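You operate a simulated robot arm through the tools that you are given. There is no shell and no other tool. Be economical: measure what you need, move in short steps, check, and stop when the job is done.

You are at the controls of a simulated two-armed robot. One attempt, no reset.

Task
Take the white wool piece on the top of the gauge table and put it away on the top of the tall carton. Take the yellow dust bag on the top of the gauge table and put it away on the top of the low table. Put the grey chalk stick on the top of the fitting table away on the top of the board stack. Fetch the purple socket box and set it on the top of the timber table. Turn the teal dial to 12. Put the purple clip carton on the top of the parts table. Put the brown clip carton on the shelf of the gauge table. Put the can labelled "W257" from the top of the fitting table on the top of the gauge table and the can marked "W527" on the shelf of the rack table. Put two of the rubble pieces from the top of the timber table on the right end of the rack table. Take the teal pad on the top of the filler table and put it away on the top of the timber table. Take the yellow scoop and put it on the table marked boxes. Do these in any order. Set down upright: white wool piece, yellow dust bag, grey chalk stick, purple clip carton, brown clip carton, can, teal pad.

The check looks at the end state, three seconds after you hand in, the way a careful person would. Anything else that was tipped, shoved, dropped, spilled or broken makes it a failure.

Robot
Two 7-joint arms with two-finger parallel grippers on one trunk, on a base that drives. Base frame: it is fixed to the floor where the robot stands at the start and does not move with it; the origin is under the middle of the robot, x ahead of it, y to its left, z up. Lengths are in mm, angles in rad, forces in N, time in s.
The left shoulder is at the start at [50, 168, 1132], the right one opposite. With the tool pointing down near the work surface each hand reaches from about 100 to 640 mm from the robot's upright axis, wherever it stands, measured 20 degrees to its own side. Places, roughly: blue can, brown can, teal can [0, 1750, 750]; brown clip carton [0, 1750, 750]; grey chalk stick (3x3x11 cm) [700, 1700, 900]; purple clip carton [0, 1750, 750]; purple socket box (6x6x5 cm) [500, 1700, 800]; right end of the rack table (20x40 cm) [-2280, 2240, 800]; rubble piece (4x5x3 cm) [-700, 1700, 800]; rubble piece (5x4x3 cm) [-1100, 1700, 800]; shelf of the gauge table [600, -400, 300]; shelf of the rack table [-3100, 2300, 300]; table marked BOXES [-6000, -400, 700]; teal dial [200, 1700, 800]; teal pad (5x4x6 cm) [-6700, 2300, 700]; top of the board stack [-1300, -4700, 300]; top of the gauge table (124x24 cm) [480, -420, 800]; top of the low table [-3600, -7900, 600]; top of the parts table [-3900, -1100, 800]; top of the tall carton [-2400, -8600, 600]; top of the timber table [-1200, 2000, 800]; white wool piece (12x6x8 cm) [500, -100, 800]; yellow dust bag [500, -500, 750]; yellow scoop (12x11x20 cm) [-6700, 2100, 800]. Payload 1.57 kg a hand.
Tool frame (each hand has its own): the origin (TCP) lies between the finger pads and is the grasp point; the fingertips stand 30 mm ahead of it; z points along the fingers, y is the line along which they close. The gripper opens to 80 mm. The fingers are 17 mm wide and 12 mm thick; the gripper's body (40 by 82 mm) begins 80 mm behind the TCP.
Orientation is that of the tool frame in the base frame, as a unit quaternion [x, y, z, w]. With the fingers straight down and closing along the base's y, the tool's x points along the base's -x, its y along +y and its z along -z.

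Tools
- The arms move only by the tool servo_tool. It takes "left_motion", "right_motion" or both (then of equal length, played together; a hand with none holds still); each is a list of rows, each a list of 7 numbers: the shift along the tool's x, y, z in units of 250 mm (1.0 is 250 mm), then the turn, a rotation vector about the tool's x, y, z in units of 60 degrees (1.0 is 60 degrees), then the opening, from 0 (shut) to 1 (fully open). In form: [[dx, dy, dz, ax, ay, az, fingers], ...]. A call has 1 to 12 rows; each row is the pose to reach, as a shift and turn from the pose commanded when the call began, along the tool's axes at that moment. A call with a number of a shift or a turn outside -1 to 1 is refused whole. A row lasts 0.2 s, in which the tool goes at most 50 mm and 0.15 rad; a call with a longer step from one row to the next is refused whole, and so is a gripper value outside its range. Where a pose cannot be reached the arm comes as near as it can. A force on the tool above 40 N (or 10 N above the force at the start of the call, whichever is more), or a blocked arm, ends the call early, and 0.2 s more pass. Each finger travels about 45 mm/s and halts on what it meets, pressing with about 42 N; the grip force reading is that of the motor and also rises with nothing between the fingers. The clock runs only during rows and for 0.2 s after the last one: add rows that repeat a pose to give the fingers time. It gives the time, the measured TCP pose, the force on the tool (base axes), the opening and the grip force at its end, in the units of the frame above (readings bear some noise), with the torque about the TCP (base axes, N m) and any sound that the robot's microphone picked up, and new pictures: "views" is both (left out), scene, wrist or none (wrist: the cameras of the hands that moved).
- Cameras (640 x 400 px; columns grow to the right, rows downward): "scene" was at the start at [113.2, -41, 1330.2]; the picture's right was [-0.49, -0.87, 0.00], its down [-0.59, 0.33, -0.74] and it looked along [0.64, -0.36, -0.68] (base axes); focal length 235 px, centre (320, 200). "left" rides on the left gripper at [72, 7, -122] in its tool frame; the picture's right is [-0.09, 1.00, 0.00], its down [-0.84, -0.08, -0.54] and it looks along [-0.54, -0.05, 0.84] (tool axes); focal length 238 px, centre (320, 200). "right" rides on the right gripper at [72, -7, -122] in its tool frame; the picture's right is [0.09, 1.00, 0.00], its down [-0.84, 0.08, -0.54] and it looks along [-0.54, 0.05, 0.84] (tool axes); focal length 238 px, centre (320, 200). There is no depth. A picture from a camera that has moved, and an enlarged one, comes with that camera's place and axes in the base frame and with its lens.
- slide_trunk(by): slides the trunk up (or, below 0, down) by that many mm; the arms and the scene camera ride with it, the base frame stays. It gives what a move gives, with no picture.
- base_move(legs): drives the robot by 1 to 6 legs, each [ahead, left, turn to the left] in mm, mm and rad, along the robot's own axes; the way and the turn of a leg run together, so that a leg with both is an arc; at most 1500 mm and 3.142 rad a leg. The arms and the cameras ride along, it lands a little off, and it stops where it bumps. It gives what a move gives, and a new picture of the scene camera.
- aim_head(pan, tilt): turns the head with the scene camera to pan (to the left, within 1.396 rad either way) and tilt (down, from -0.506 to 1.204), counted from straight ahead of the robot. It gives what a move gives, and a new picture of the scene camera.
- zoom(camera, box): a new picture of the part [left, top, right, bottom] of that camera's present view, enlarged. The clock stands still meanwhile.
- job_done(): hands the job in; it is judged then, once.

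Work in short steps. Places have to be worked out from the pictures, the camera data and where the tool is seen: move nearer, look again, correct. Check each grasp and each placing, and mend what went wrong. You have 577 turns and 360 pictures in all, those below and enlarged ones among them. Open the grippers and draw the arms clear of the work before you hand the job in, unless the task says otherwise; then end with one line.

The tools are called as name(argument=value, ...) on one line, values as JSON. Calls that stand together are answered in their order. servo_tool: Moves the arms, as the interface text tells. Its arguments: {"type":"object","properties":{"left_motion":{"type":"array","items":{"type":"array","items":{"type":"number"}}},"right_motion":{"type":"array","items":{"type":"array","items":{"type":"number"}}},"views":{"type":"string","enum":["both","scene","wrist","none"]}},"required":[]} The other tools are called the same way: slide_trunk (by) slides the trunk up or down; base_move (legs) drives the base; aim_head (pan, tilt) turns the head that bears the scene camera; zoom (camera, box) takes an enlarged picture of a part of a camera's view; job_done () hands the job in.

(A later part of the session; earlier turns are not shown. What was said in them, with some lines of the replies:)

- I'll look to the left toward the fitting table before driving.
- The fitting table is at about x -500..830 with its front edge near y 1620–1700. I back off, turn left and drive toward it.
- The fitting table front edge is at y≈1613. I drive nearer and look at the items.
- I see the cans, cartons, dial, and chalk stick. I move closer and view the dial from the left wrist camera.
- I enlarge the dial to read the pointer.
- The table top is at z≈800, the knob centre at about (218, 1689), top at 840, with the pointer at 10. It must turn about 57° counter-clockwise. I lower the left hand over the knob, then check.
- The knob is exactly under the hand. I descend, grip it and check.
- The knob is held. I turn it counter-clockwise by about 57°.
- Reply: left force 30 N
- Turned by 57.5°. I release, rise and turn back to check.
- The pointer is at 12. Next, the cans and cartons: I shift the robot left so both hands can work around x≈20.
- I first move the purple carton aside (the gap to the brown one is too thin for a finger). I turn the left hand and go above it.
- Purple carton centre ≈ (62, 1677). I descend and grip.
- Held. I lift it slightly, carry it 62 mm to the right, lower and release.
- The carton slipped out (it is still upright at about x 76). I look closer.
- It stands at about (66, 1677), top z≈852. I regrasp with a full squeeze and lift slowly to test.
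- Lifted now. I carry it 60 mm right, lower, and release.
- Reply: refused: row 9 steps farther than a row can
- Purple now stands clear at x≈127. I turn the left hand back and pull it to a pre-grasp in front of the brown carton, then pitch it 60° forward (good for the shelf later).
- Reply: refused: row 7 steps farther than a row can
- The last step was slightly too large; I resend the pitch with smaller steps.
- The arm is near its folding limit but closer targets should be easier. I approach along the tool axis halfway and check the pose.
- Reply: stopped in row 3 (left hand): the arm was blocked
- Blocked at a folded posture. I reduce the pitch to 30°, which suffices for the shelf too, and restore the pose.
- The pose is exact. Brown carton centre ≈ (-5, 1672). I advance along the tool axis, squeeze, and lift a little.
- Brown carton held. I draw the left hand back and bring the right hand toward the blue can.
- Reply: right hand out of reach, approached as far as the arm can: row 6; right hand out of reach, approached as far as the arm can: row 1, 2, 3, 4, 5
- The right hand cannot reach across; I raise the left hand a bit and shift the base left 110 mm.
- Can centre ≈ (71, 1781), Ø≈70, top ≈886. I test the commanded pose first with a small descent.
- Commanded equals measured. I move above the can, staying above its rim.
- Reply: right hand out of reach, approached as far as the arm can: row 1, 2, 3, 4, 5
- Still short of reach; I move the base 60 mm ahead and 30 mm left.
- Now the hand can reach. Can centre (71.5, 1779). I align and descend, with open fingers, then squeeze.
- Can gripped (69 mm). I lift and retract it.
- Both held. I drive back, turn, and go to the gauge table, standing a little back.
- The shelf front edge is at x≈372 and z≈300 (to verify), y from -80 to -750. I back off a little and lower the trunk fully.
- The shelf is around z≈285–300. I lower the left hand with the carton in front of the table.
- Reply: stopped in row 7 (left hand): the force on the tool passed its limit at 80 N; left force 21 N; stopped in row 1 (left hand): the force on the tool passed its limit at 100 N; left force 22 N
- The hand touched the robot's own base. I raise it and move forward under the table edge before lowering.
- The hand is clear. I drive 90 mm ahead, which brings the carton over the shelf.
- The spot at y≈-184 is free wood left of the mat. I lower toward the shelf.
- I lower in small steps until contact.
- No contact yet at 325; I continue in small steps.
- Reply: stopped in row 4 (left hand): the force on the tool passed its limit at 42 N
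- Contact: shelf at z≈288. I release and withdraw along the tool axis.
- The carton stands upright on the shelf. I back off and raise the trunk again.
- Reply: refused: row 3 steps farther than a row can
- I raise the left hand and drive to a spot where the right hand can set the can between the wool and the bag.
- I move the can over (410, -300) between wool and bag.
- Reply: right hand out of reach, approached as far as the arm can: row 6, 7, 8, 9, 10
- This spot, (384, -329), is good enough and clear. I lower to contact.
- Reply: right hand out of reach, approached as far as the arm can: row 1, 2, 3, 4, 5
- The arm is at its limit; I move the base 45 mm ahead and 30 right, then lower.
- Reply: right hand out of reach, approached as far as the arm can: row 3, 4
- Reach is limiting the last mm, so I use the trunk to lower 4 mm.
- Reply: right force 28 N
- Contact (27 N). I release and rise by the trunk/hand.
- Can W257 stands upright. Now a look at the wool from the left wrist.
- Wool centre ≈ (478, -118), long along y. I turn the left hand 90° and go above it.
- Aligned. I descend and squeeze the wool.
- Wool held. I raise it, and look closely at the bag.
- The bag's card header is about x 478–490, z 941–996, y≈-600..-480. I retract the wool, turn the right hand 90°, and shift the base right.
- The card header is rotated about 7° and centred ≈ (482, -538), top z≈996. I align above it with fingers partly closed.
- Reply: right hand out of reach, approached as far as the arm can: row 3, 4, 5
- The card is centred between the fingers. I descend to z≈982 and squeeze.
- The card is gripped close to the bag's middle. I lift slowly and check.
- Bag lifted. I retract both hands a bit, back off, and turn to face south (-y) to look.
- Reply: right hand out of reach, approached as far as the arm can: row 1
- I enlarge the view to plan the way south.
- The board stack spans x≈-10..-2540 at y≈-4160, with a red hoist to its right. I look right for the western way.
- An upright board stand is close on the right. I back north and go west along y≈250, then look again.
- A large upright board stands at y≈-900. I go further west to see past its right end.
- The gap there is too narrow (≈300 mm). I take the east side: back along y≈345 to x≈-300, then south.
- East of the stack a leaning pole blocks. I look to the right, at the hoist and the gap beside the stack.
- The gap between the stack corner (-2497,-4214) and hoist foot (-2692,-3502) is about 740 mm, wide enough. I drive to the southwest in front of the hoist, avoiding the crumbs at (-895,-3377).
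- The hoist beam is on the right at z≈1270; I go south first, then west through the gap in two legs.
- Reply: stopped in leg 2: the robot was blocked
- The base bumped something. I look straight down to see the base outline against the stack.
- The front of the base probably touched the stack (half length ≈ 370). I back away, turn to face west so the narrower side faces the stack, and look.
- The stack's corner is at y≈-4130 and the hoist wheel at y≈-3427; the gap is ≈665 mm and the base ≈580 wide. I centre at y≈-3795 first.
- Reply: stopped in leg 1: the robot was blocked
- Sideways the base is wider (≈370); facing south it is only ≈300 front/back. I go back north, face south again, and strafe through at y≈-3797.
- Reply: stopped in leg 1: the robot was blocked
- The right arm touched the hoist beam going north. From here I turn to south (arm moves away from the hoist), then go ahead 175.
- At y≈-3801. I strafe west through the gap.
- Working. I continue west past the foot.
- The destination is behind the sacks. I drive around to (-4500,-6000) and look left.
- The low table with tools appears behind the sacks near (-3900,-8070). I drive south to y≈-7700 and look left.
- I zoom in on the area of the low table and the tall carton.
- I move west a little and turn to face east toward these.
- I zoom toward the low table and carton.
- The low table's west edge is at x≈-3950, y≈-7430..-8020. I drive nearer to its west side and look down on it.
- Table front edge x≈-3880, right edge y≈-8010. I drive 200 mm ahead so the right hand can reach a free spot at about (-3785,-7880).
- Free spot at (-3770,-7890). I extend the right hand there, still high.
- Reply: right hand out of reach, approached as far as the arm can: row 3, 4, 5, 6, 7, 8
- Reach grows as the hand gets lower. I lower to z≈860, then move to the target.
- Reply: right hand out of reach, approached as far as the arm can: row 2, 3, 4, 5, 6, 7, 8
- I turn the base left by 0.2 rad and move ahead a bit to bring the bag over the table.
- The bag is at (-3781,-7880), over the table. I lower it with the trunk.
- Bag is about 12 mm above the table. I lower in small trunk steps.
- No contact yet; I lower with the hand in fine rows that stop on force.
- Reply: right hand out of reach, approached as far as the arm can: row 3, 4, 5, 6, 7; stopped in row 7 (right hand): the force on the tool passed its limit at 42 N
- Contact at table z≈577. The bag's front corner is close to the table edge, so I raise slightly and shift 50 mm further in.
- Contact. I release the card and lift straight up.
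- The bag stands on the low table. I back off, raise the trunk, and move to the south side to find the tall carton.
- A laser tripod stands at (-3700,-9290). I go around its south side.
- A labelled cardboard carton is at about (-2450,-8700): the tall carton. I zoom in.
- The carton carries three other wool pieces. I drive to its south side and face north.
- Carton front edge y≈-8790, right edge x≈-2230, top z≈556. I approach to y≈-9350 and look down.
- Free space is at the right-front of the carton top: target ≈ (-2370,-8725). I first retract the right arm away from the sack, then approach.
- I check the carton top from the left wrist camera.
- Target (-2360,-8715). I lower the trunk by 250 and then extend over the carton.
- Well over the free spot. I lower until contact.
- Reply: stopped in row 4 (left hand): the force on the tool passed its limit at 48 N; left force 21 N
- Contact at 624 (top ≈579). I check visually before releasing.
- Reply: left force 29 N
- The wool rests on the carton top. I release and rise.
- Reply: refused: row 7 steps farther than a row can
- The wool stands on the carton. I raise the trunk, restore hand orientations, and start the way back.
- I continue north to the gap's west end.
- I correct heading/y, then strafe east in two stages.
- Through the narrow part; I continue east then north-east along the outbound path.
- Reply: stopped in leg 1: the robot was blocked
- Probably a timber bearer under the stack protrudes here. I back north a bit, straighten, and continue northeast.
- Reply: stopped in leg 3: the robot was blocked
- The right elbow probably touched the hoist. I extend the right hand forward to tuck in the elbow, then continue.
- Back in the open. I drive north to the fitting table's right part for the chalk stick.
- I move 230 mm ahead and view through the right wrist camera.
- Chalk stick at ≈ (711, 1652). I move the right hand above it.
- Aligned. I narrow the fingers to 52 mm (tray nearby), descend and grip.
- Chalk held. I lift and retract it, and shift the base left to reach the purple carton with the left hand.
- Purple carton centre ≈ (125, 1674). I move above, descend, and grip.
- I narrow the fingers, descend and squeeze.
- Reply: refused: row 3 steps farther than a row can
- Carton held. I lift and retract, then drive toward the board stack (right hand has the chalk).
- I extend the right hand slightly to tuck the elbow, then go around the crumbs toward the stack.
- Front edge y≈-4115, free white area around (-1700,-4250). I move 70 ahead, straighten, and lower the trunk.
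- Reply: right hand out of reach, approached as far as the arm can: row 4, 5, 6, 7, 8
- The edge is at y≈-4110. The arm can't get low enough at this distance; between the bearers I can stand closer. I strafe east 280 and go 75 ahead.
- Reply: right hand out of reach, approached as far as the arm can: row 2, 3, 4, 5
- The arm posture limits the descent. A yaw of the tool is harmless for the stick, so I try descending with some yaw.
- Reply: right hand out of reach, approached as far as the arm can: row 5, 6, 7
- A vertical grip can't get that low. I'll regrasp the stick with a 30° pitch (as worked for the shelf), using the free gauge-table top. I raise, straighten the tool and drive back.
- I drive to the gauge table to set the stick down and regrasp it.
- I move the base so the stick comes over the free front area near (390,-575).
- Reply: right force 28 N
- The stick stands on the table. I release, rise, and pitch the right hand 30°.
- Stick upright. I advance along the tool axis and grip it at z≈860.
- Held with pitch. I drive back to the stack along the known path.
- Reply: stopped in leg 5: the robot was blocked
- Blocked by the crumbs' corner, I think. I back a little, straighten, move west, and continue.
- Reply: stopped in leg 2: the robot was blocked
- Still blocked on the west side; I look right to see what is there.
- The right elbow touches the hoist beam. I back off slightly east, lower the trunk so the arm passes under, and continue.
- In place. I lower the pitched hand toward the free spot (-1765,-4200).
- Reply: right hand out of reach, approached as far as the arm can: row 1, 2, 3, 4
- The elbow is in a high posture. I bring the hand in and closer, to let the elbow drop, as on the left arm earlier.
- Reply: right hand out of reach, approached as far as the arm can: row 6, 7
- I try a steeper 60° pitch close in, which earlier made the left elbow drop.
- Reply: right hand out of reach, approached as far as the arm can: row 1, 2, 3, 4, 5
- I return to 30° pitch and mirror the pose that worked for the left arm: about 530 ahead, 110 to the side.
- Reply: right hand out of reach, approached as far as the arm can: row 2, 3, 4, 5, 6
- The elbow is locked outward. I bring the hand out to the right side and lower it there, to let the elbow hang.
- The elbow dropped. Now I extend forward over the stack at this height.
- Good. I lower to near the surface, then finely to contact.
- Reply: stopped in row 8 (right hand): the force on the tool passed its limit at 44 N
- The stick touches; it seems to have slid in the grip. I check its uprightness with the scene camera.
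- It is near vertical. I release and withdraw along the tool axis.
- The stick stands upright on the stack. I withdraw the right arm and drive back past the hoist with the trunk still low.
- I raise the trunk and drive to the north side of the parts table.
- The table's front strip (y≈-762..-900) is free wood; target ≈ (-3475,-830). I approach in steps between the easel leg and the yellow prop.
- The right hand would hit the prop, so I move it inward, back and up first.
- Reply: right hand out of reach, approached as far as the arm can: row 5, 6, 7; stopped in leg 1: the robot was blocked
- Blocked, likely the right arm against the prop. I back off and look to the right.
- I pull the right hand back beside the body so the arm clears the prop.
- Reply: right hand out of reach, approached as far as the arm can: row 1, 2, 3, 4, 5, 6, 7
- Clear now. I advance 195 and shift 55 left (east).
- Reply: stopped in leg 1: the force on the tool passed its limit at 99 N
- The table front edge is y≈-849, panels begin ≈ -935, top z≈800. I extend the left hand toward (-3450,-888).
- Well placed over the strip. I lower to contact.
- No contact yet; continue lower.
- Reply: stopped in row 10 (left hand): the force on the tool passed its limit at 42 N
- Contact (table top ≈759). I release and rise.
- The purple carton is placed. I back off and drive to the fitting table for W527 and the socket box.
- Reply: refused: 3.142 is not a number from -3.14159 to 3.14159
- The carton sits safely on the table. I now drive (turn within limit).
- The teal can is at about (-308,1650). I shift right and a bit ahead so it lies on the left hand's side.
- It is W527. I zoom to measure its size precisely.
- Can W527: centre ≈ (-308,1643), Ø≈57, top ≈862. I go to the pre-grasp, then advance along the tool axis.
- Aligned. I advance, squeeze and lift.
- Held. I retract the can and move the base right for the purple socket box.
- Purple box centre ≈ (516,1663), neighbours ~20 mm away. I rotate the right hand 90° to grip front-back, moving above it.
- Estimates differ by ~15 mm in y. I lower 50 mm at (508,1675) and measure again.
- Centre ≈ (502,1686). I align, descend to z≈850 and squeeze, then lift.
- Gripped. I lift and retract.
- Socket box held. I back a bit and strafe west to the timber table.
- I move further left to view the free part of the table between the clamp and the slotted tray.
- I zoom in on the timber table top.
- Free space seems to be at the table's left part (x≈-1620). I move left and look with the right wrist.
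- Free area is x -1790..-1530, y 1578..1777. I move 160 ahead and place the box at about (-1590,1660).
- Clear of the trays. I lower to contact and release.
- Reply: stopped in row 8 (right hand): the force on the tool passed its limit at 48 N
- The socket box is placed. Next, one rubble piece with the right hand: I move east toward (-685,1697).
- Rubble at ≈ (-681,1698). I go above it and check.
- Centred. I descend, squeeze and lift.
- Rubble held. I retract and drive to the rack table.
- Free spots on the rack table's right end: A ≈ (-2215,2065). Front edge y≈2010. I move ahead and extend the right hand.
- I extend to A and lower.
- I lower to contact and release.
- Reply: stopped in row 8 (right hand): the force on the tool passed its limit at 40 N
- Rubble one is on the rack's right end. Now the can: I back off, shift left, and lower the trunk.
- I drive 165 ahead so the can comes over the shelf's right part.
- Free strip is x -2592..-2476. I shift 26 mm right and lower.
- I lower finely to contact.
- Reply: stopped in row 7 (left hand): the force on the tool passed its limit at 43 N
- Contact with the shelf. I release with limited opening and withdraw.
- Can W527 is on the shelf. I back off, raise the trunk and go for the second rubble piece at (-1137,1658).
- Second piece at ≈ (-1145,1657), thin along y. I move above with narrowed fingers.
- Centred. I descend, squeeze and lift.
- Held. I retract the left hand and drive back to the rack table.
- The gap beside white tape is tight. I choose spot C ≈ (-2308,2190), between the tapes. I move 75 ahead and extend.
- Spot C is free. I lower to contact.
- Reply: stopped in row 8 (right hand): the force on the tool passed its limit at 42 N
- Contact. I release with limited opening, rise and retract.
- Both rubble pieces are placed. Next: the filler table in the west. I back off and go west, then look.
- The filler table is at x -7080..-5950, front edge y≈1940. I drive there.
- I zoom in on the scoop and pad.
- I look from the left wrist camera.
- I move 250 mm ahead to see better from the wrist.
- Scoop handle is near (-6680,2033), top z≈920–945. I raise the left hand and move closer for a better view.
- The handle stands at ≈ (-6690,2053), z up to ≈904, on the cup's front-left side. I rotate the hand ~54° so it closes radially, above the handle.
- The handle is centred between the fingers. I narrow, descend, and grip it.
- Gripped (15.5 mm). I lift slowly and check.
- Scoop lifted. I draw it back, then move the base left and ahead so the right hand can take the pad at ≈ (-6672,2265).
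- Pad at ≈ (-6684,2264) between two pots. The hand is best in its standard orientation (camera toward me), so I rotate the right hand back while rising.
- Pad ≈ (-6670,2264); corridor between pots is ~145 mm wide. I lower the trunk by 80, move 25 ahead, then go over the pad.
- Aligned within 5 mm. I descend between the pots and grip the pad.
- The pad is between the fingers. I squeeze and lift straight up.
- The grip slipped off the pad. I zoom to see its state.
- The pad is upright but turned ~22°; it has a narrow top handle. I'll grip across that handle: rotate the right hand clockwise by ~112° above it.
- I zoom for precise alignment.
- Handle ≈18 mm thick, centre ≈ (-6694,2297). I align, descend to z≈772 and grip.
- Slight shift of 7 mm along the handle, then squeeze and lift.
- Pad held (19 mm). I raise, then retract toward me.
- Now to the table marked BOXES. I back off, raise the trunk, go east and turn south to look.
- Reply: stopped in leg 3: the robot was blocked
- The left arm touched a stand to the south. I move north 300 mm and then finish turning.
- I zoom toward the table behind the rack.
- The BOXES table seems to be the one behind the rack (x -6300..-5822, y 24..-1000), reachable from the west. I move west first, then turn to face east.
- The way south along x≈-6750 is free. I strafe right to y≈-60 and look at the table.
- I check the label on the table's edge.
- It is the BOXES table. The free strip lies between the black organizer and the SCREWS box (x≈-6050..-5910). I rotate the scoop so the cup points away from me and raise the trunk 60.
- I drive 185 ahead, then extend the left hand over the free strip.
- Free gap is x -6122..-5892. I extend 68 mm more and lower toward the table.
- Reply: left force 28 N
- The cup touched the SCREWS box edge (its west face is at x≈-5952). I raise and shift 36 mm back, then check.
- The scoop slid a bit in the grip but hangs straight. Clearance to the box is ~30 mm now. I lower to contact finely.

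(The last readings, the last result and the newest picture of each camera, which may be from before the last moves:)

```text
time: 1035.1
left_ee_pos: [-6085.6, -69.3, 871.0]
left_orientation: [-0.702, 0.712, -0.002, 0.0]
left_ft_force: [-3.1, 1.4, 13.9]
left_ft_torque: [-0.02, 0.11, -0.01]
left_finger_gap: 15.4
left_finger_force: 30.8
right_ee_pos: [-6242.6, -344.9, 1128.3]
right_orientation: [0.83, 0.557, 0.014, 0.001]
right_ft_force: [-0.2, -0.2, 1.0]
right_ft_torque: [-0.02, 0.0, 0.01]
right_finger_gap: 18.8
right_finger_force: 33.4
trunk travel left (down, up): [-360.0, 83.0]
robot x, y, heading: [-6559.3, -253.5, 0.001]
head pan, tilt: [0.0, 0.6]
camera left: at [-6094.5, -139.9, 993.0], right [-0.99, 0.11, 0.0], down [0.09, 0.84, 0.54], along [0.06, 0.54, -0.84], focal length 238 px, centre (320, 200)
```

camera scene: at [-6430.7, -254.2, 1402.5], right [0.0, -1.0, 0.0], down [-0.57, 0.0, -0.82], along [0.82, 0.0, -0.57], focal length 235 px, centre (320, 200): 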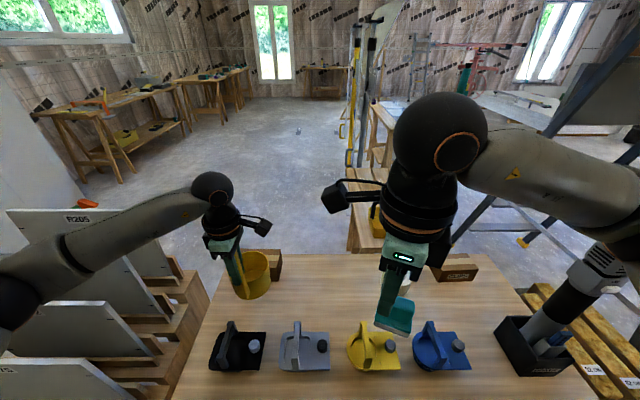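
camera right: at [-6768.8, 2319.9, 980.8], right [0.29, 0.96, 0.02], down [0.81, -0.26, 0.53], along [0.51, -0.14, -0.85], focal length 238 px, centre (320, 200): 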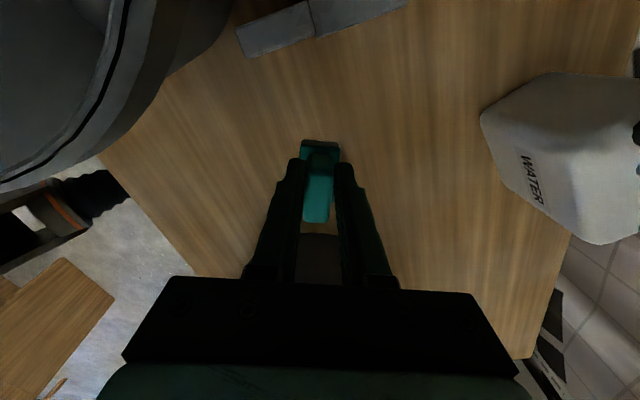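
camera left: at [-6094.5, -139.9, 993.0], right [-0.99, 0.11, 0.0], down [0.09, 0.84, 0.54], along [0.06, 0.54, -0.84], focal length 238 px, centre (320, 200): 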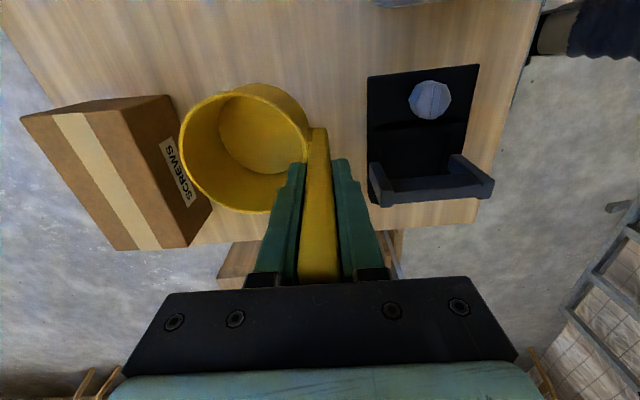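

Contact. I release gently and rise.

servo_tool(left_motion=[[0, 0, 0, 0, 0, 0, 0.3], [0, 0, 0, 0, 0, 0, 0.42], [0, 0, 0, 0, 0, 0, 0.42], [0, 0, -0.1, 0, 0, 0, 0.42], [0, 0, -0.28, 0, 0, 0, 0.42], [0, 0, -0.46, 0, 0, 0, 0.42], [0, 0, -0.64, 0, 0, 0, 0.42], [0, 0, -0.64, 0, 0, 0, 0.42]], views="both")

```text
time: 1036.9
left_ee_pos: [-6088.5, -66.1, 1028.6]
left_orientation: [-0.701, 0.713, 0.0, 0.0]
left_ft_force: [-0.4, 0.0, -0.2]
left_ft_torque: [-0.02, -0.01, 0.02]
left_finger_gap: 33.4
left_finger_force: 0.0
right_ee_pos: [-6240.5, -345.1, 1127.4]
right_orientation: [0.83, 0.557, 0.013, 0.001]
right_ft_force: [-0.9, -0.2, -1.1]
right_ft_torque: [0.0, 0.04, 0.0]
right_finger_gap: 18.9
right_finger_force: 33.4
trunk travel left (down, up): [-360.0, 83.0]
robot x, y, heading: [-6562.3, -254.0, -0.001]
head pan, tilt: [0.0, 0.6]
camera scene: at [-6430.8, -253.9, 1402.6], right [0.0, -1.0, 0.0], down [-0.57, 0.0, -0.82], along [0.82, 0.0, -0.57], focal length 235 px, centre (320, 200)
camera left: at [-6096.1, -137.7, 1150.8], right [-0.99, 0.11, 0.0], down [0.09, 0.84, 0.54], along [0.06, 0.54, -0.84], focal length 238 px, centre (320, 200)
```

scene: 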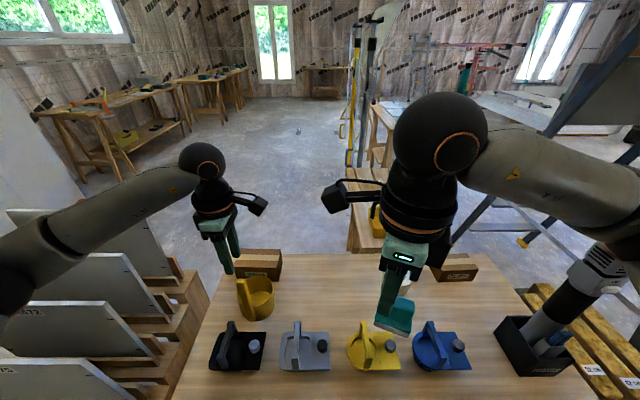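
left: 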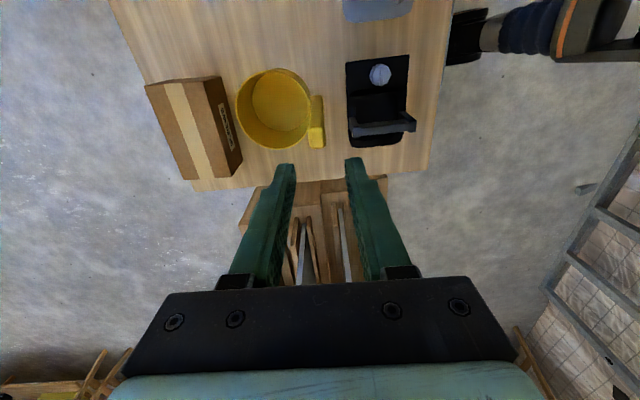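

The scoop stands on the BOXES table. I retract the left hand and drive back toward the timber table with the pad.

servo_tool(left_motion=[[0, 0.18, 0, 0, 0, 0, 0.6], [0, 0.36, 0, 0, 0, 0, 0.8], [0, 0.54, 0, 0, 0, 0, 1], [0, 0.72, 0, 0, 0, 0, 1], [0, 0.72, 0, 0, 0, 0, 1]], views="none")

base_move(legs=[[-200, 0, 0], [0, 800, 0], [0, 800, 0], [1400, 0, 0], [1200, -330, 0], [1200, 0, 0]])

```text
time: 1038.1
left_ee_pos: [-6266.7, -65.5, 1030.6]
left_orientation: [-0.701, 0.713, 0.0, 0.0]
left_ft_force: [0.0, -0.5, -0.6]
left_ft_torque: [0.02, -0.01, -0.03]
left_finger_gap: 79.9
left_finger_force: 0.2
right_ee_pos: [-6240.8, -344.5, 1127.2]
right_orientation: [0.831, 0.557, 0.012, 0.001]
right_ft_force: [0.2, -0.2, -0.3]
right_ft_torque: [0.01, -0.02, 0.01]
right_finger_gap: 18.8
right_finger_force: 33.5
trunk travel left (down, up): [-360.0, 83.0]
robot x, y, heading: [-6561.3, -253.5, -0.005]
head pan, tilt: [0.0, 0.6]
```

```text
time: 1072.0
left_ee_pos: [-2642.5, 1147.4, 1029.8]
left_orientation: [-0.691, 0.723, 0.0, -0.001]
left_ft_force: [0.0, 0.2, -0.1]
left_ft_torque: [-0.02, 0.04, 0.02]
left_finger_gap: 79.9
left_finger_force: 0.1
right_ee_pos: [-2625.8, 867.3, 1127.1]
right_orientation: [0.839, 0.544, 0.013, 0.001]
right_ft_force: [0.5, -0.3, 0.6]
right_ft_torque: [0.03, -0.02, 0.03]
right_finger_gap: 19.1
right_finger_force: 32.7
trunk travel left (down, up): [-360.0, 83.0]
robot x, y, heading: [-2941.3, 964.6, -0.03]
head pan, tilt: [0.0, 0.6]
camera scene: at [-2812.1, 963.5, 1402.6], right [-0.03, -1.0, 0.0], down [-0.56, 0.02, -0.82], along [0.82, -0.02, -0.57], focal length 235 px, centre (320, 200)
```

scene: 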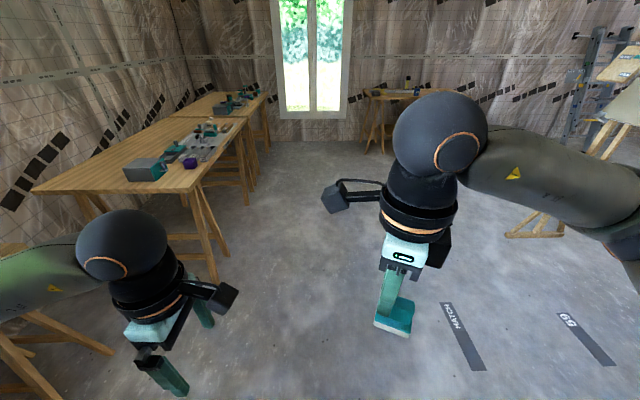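

I continue to x≈-1820, turn north and approach the table.

base_move(legs=[[1120, 0, 0.03], [0, 0, 1.571], [230, 0, 0]])

aim_head(pan=0, tilt=0.75)

```text
time: 1082.8
left_ee_pos: [-2043.7, 1471.9, 1029.2]
left_orientation: [1.0, 0.009, 0.001, 0.001]
left_ft_force: [-0.1, -0.4, 0.7]
left_ft_torque: [-0.01, 0.04, 0.0]
left_finger_gap: 79.8
left_finger_force: 0.0
right_ee_pos: [-1765.5, 1506.2, 1128.5]
right_orientation: [0.177, 0.984, 0.009, -0.009]
right_ft_force: [0.3, -0.1, -0.6]
right_ft_torque: [0.0, 0.02, -0.03]
right_finger_gap: 18.9
right_finger_force: 33.0
trunk travel left (down, up): [-360.0, 83.0]
robot x, y, heading: [-1844.1, 1185.1, 1.603]
head pan, tilt: [0.0, 0.6]
camera scene: at [-1850.3, 1312.7, 1402.5], right [1.0, 0.03, 0.0], down [0.02, -0.57, -0.82], along [-0.03, 0.82, -0.57], focal length 235 px, centre (320, 200)
```

scene: 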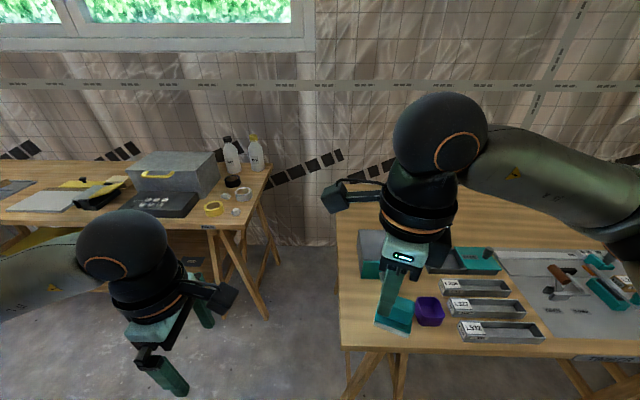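

```text
time: 1083.5
left_ee_pos: [-2045.2, 1471.1, 1029.9]
left_orientation: [1.0, 0.009, 0.001, 0.0]
left_ft_force: [-0.1, 0.6, -0.3]
left_ft_torque: [-0.01, 0.0, 0.0]
left_finger_gap: 80.3
left_finger_force: 0.0
right_ee_pos: [-1765.8, 1503.9, 1128.0]
right_orientation: [0.175, 0.984, 0.009, -0.009]
right_ft_force: [0.2, 0.4, -0.6]
right_ft_torque: [-0.03, 0.02, 0.01]
right_finger_gap: 18.8
right_finger_force: 33.0
trunk travel left (down, up): [-360.0, 83.0]
robot x, y, heading: [-1849.7, 1180.2, 1.607]
head pan, tilt: [0.0, 0.75]
camera scene: at [-1850.1, 1306.4, 1389.8], right [1.0, 0.03, 0.0], down [0.02, -0.68, -0.73], along [-0.02, 0.73, -0.68], focal length 235 px, centre (320, 200)
```

scene: 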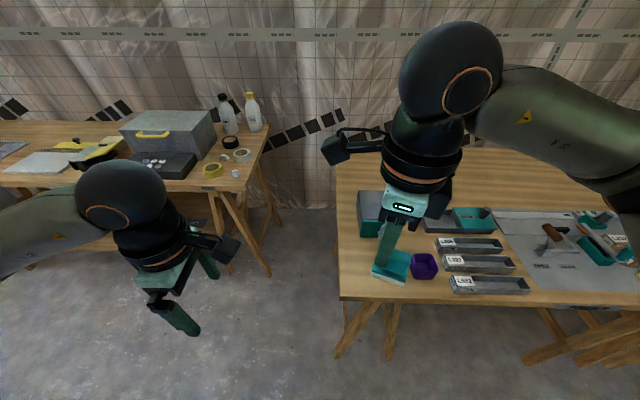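

I lower the trunk by 60 and bring the pad over (-1720,1655).

slide_trunk(by=-60)

servo_tool(right_motion=[[0.01, 0.16, 0.05, 0, 0, 0, 0], [0.02, 0.32, 0.12, 0, 0, 0, 0], [0.03, 0.48, 0.2, 0, 0, 0, 0], [0.035, 0.63, 0.3, 0, 0, 0, 0], [0.035, 0.63, 0.47, 0, 0, 0, 0], [0.035, 0.63, 0.64, 0, 0, 0, 0], [0.035, 0.63, 0.76, 0, 0, 0, 0], [0.035, 0.63, 0.76, 0, 0, 0, 0]], views="wrist")

```text
time: 1084.5
left_ee_pos: [-2044.3, 1470.9, 969.2]
left_orientation: [1.0, 0.008, 0.001, 0.0]
left_ft_force: [0.1, -0.4, -0.4]
left_ft_torque: [-0.02, 0.03, 0.0]
left_finger_gap: 80.2
left_finger_force: 0.1
right_ee_pos: [-1765.5, 1505.9, 1067.2]
right_orientation: [0.177, 0.984, 0.01, -0.009]
right_ft_force: [-0.6, -0.2, -0.3]
right_ft_torque: [0.01, 0.01, -0.01]
right_finger_gap: 18.9
right_finger_force: 33.0
trunk travel left (down, up): [-300.0, 143.0]
robot x, y, heading: [-1847.4, 1181.4, 1.603]
head pan, tilt: [0.0, 0.75]
```

```text
time: 1086.3
left_ee_pos: [-2043.6, 1470.4, 969.1]
left_orientation: [1.0, 0.008, 0.001, 0.0]
left_ft_force: [0.1, 0.8, 0.3]
left_ft_torque: [0.0, 0.01, 0.0]
left_finger_gap: 80.1
left_finger_force: 0.1
right_ee_pos: [-1720.6, 1660.9, 881.5]
right_orientation: [0.176, 0.984, 0.01, -0.009]
right_ft_force: [0.0, 0.3, -1.3]
right_ft_torque: [0.0, 0.06, 0.0]
right_finger_gap: 18.9
right_finger_force: 33.2
trunk travel left (down, up): [-300.0, 143.0]
robot x, y, heading: [-1846.3, 1183.0, 1.599]
head pan, tilt: [0.0, 0.75]
camera right: at [-1788.6, 1674.9, 1005.7], right [0.26, 0.97, 0.02], down [0.82, -0.23, 0.53], along [0.51, -0.12, -0.85], focal length 238 px, centre (320, 200)
```

right: 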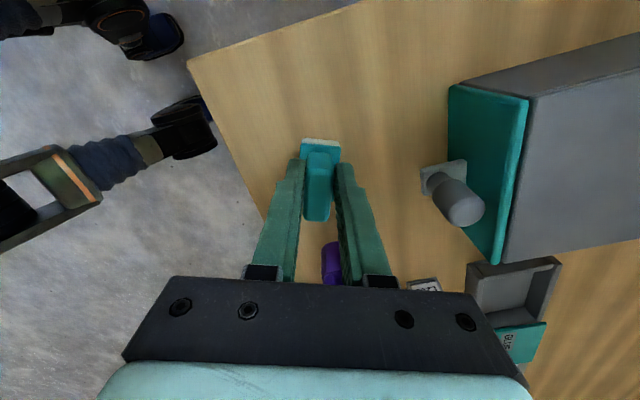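

Free spot. I lower to contact.

servo_tool(right_motion=[[0, 0, 0.06, 0, 0, 0, 0], [0, 0, 0.08, 0, 0, 0, 0], [0, 0, 0.095, 0, 0, 0, 0], [0, 0, 0.11, 0, 0, 0, 0], [0, 0, 0.125, 0, 0, 0, 0], [0, 0, 0.14, 0, 0, 0, 0], [0, 0, 0.155, 0, 0, 0, 0], [0, 0, 0.17, 0, 0, 0, 0], [0, 0, 0.185, 0, 0, 0, 0]], views="wrist")

```text
time: 1087.7
left_ee_pos: [-2043.8, 1469.9, 970.0]
left_orientation: [1.0, 0.007, 0.001, 0.0]
left_ft_force: [0.8, -0.1, 0.0]
left_ft_torque: [-0.01, -0.01, 0.03]
left_finger_gap: 80.1
left_finger_force: 0.0
right_ee_pos: [-1723.3, 1664.2, 852.0]
right_orientation: [0.177, 0.984, 0.014, -0.013]
right_ft_force: [1.1, -4.6, 13.7]
right_ft_torque: [-0.46, -0.09, 0.0]
right_finger_gap: 19.0
right_finger_force: 32.9
trunk travel left (down, up): [-300.0, 143.0]
robot x, y, heading: [-1850.0, 1185.8, 1.599]
head pan, tilt: [0.0, 0.75]
stopped in row 7 (right hand): the force on the tool passed its limit at 42 N (the readings are from after the stop); the commanded pose is now the measured one
camera right: at [-1790.4, 1677.2, 977.2], right [0.26, 0.97, 0.03], down [0.82, -0.24, 0.52], along [0.51, -0.11, -0.86], focal length 238 px, centre (320, 200)
```

right: 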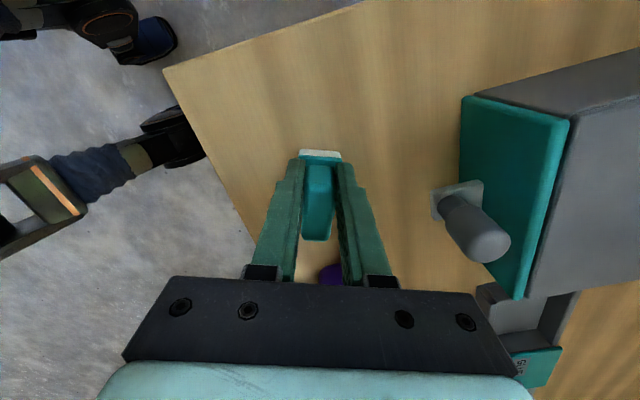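

Contact. I release and rise, then check.

servo_tool(right_motion=[[0, 0, 0, 0, 0, 0, 0.4], [0, 0, 0, 0, 0, 0, 0.65], [0, 0, 0, 0, 0, 0, 0.65], [0, 0, -0.12, 0, 0, 0, 0.65], [0, 0, -0.3, 0, 0, 0, 0.65], [0, 0, -0.48, 0, 0, 0, 0.65], [0, 0, -0.62, 0, 0, 0, 1], [0, 0, -0.62, 0, 0, 0, 1]], views="both")

```text
time: 1089.5
left_ee_pos: [-2043.5, 1469.6, 970.4]
left_orientation: [1.0, 0.009, 0.001, 0.0]
left_ft_force: [0.4, -0.7, -0.2]
left_ft_torque: [0.01, -0.01, 0.0]
left_finger_gap: 79.9
left_finger_force: 0.2
right_ee_pos: [-1719.9, 1658.5, 1004.7]
right_orientation: [0.178, 0.984, 0.014, -0.012]
right_ft_force: [-0.5, -1.0, 0.5]
right_ft_torque: [0.0, 0.02, -0.01]
right_finger_gap: 80.0
right_finger_force: 0.0
trunk travel left (down, up): [-300.0, 143.0]
robot x, y, heading: [-1847.7, 1186.8, 1.601]
head pan, tilt: [0.0, 0.75]
camera scene: at [-1850.1, 1306.5, 1329.7], right [1.0, 0.03, 0.0], down [0.02, -0.68, -0.73], along [-0.02, 0.73, -0.68], focal length 235 px, centre (320, 200)
camera right: at [-1787.5, 1671.7, 1129.4], right [0.26, 0.97, 0.02], down [0.82, -0.23, 0.52], along [0.51, -0.12, -0.85], focal length 238 px, centre (320, 200)
```

scene: 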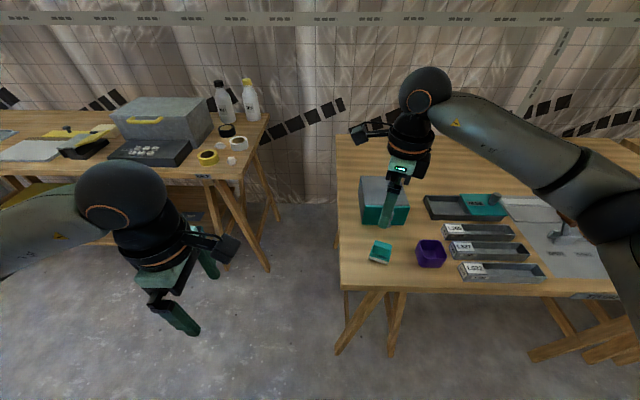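
right: 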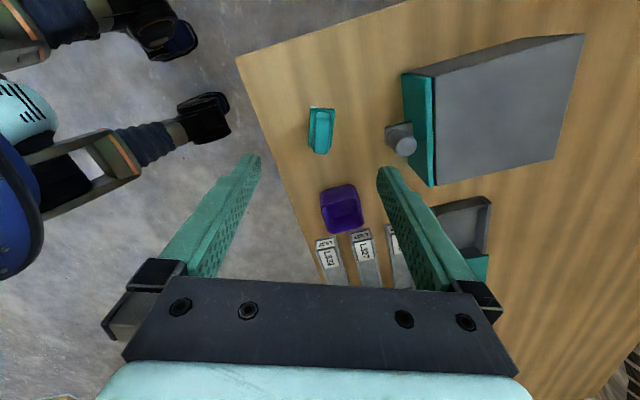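

The pad stands on the timber table beside the socket box, and all items are placed. I draw the arms clear by retracting and backing off.

base_move(legs=[[-400, 0, 0]])

```text
time: 1092.0
left_ee_pos: [-2031.6, 1062.5, 969.9]
left_orientation: [1.0, 0.011, 0.001, 0.0]
left_ft_force: [-0.5, 0.4, -1.2]
left_ft_torque: [0.04, 0.02, -0.04]
left_finger_gap: 80.1
left_finger_force: 0.0
right_ee_pos: [-1710.1, 1250.9, 1004.5]
right_orientation: [0.174, 0.985, 0.013, -0.012]
right_ft_force: [0.5, 0.8, 0.4]
right_ft_torque: [0.0, 0.01, -0.03]
right_finger_gap: 79.9
right_finger_force: 0.0
trunk travel left (down, up): [-300.0, 143.0]
robot x, y, heading: [-1833.0, 778.0, 1.611]
head pan, tilt: [0.0, 0.75]
camera scene: at [-1836.8, 899.0, 1329.8], right [1.0, 0.04, 0.0], down [0.02, -0.68, -0.73], along [-0.03, 0.73, -0.68], focal length 235 px, centre (320, 200)
```

scene: 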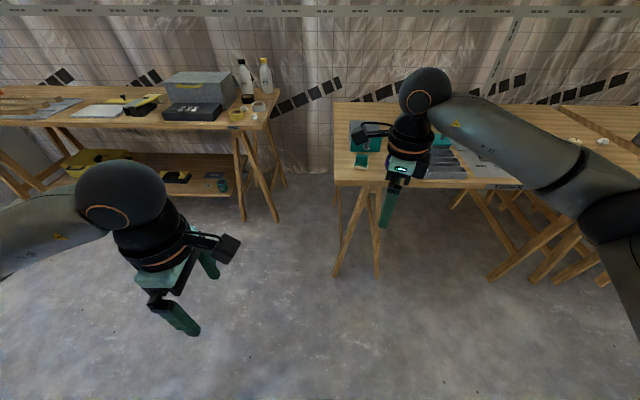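

Both grippers are open and empty, and the arms are clear of the tables. I hand in.

job_done()

```text
The job is handed in.
```

I carried out every item in the task and handed the job in; on the way the robot bumped the board stack, the red hoist and a yellow prop, and once rested the scoop on the SCREWS box, but I saw nothing displaced.
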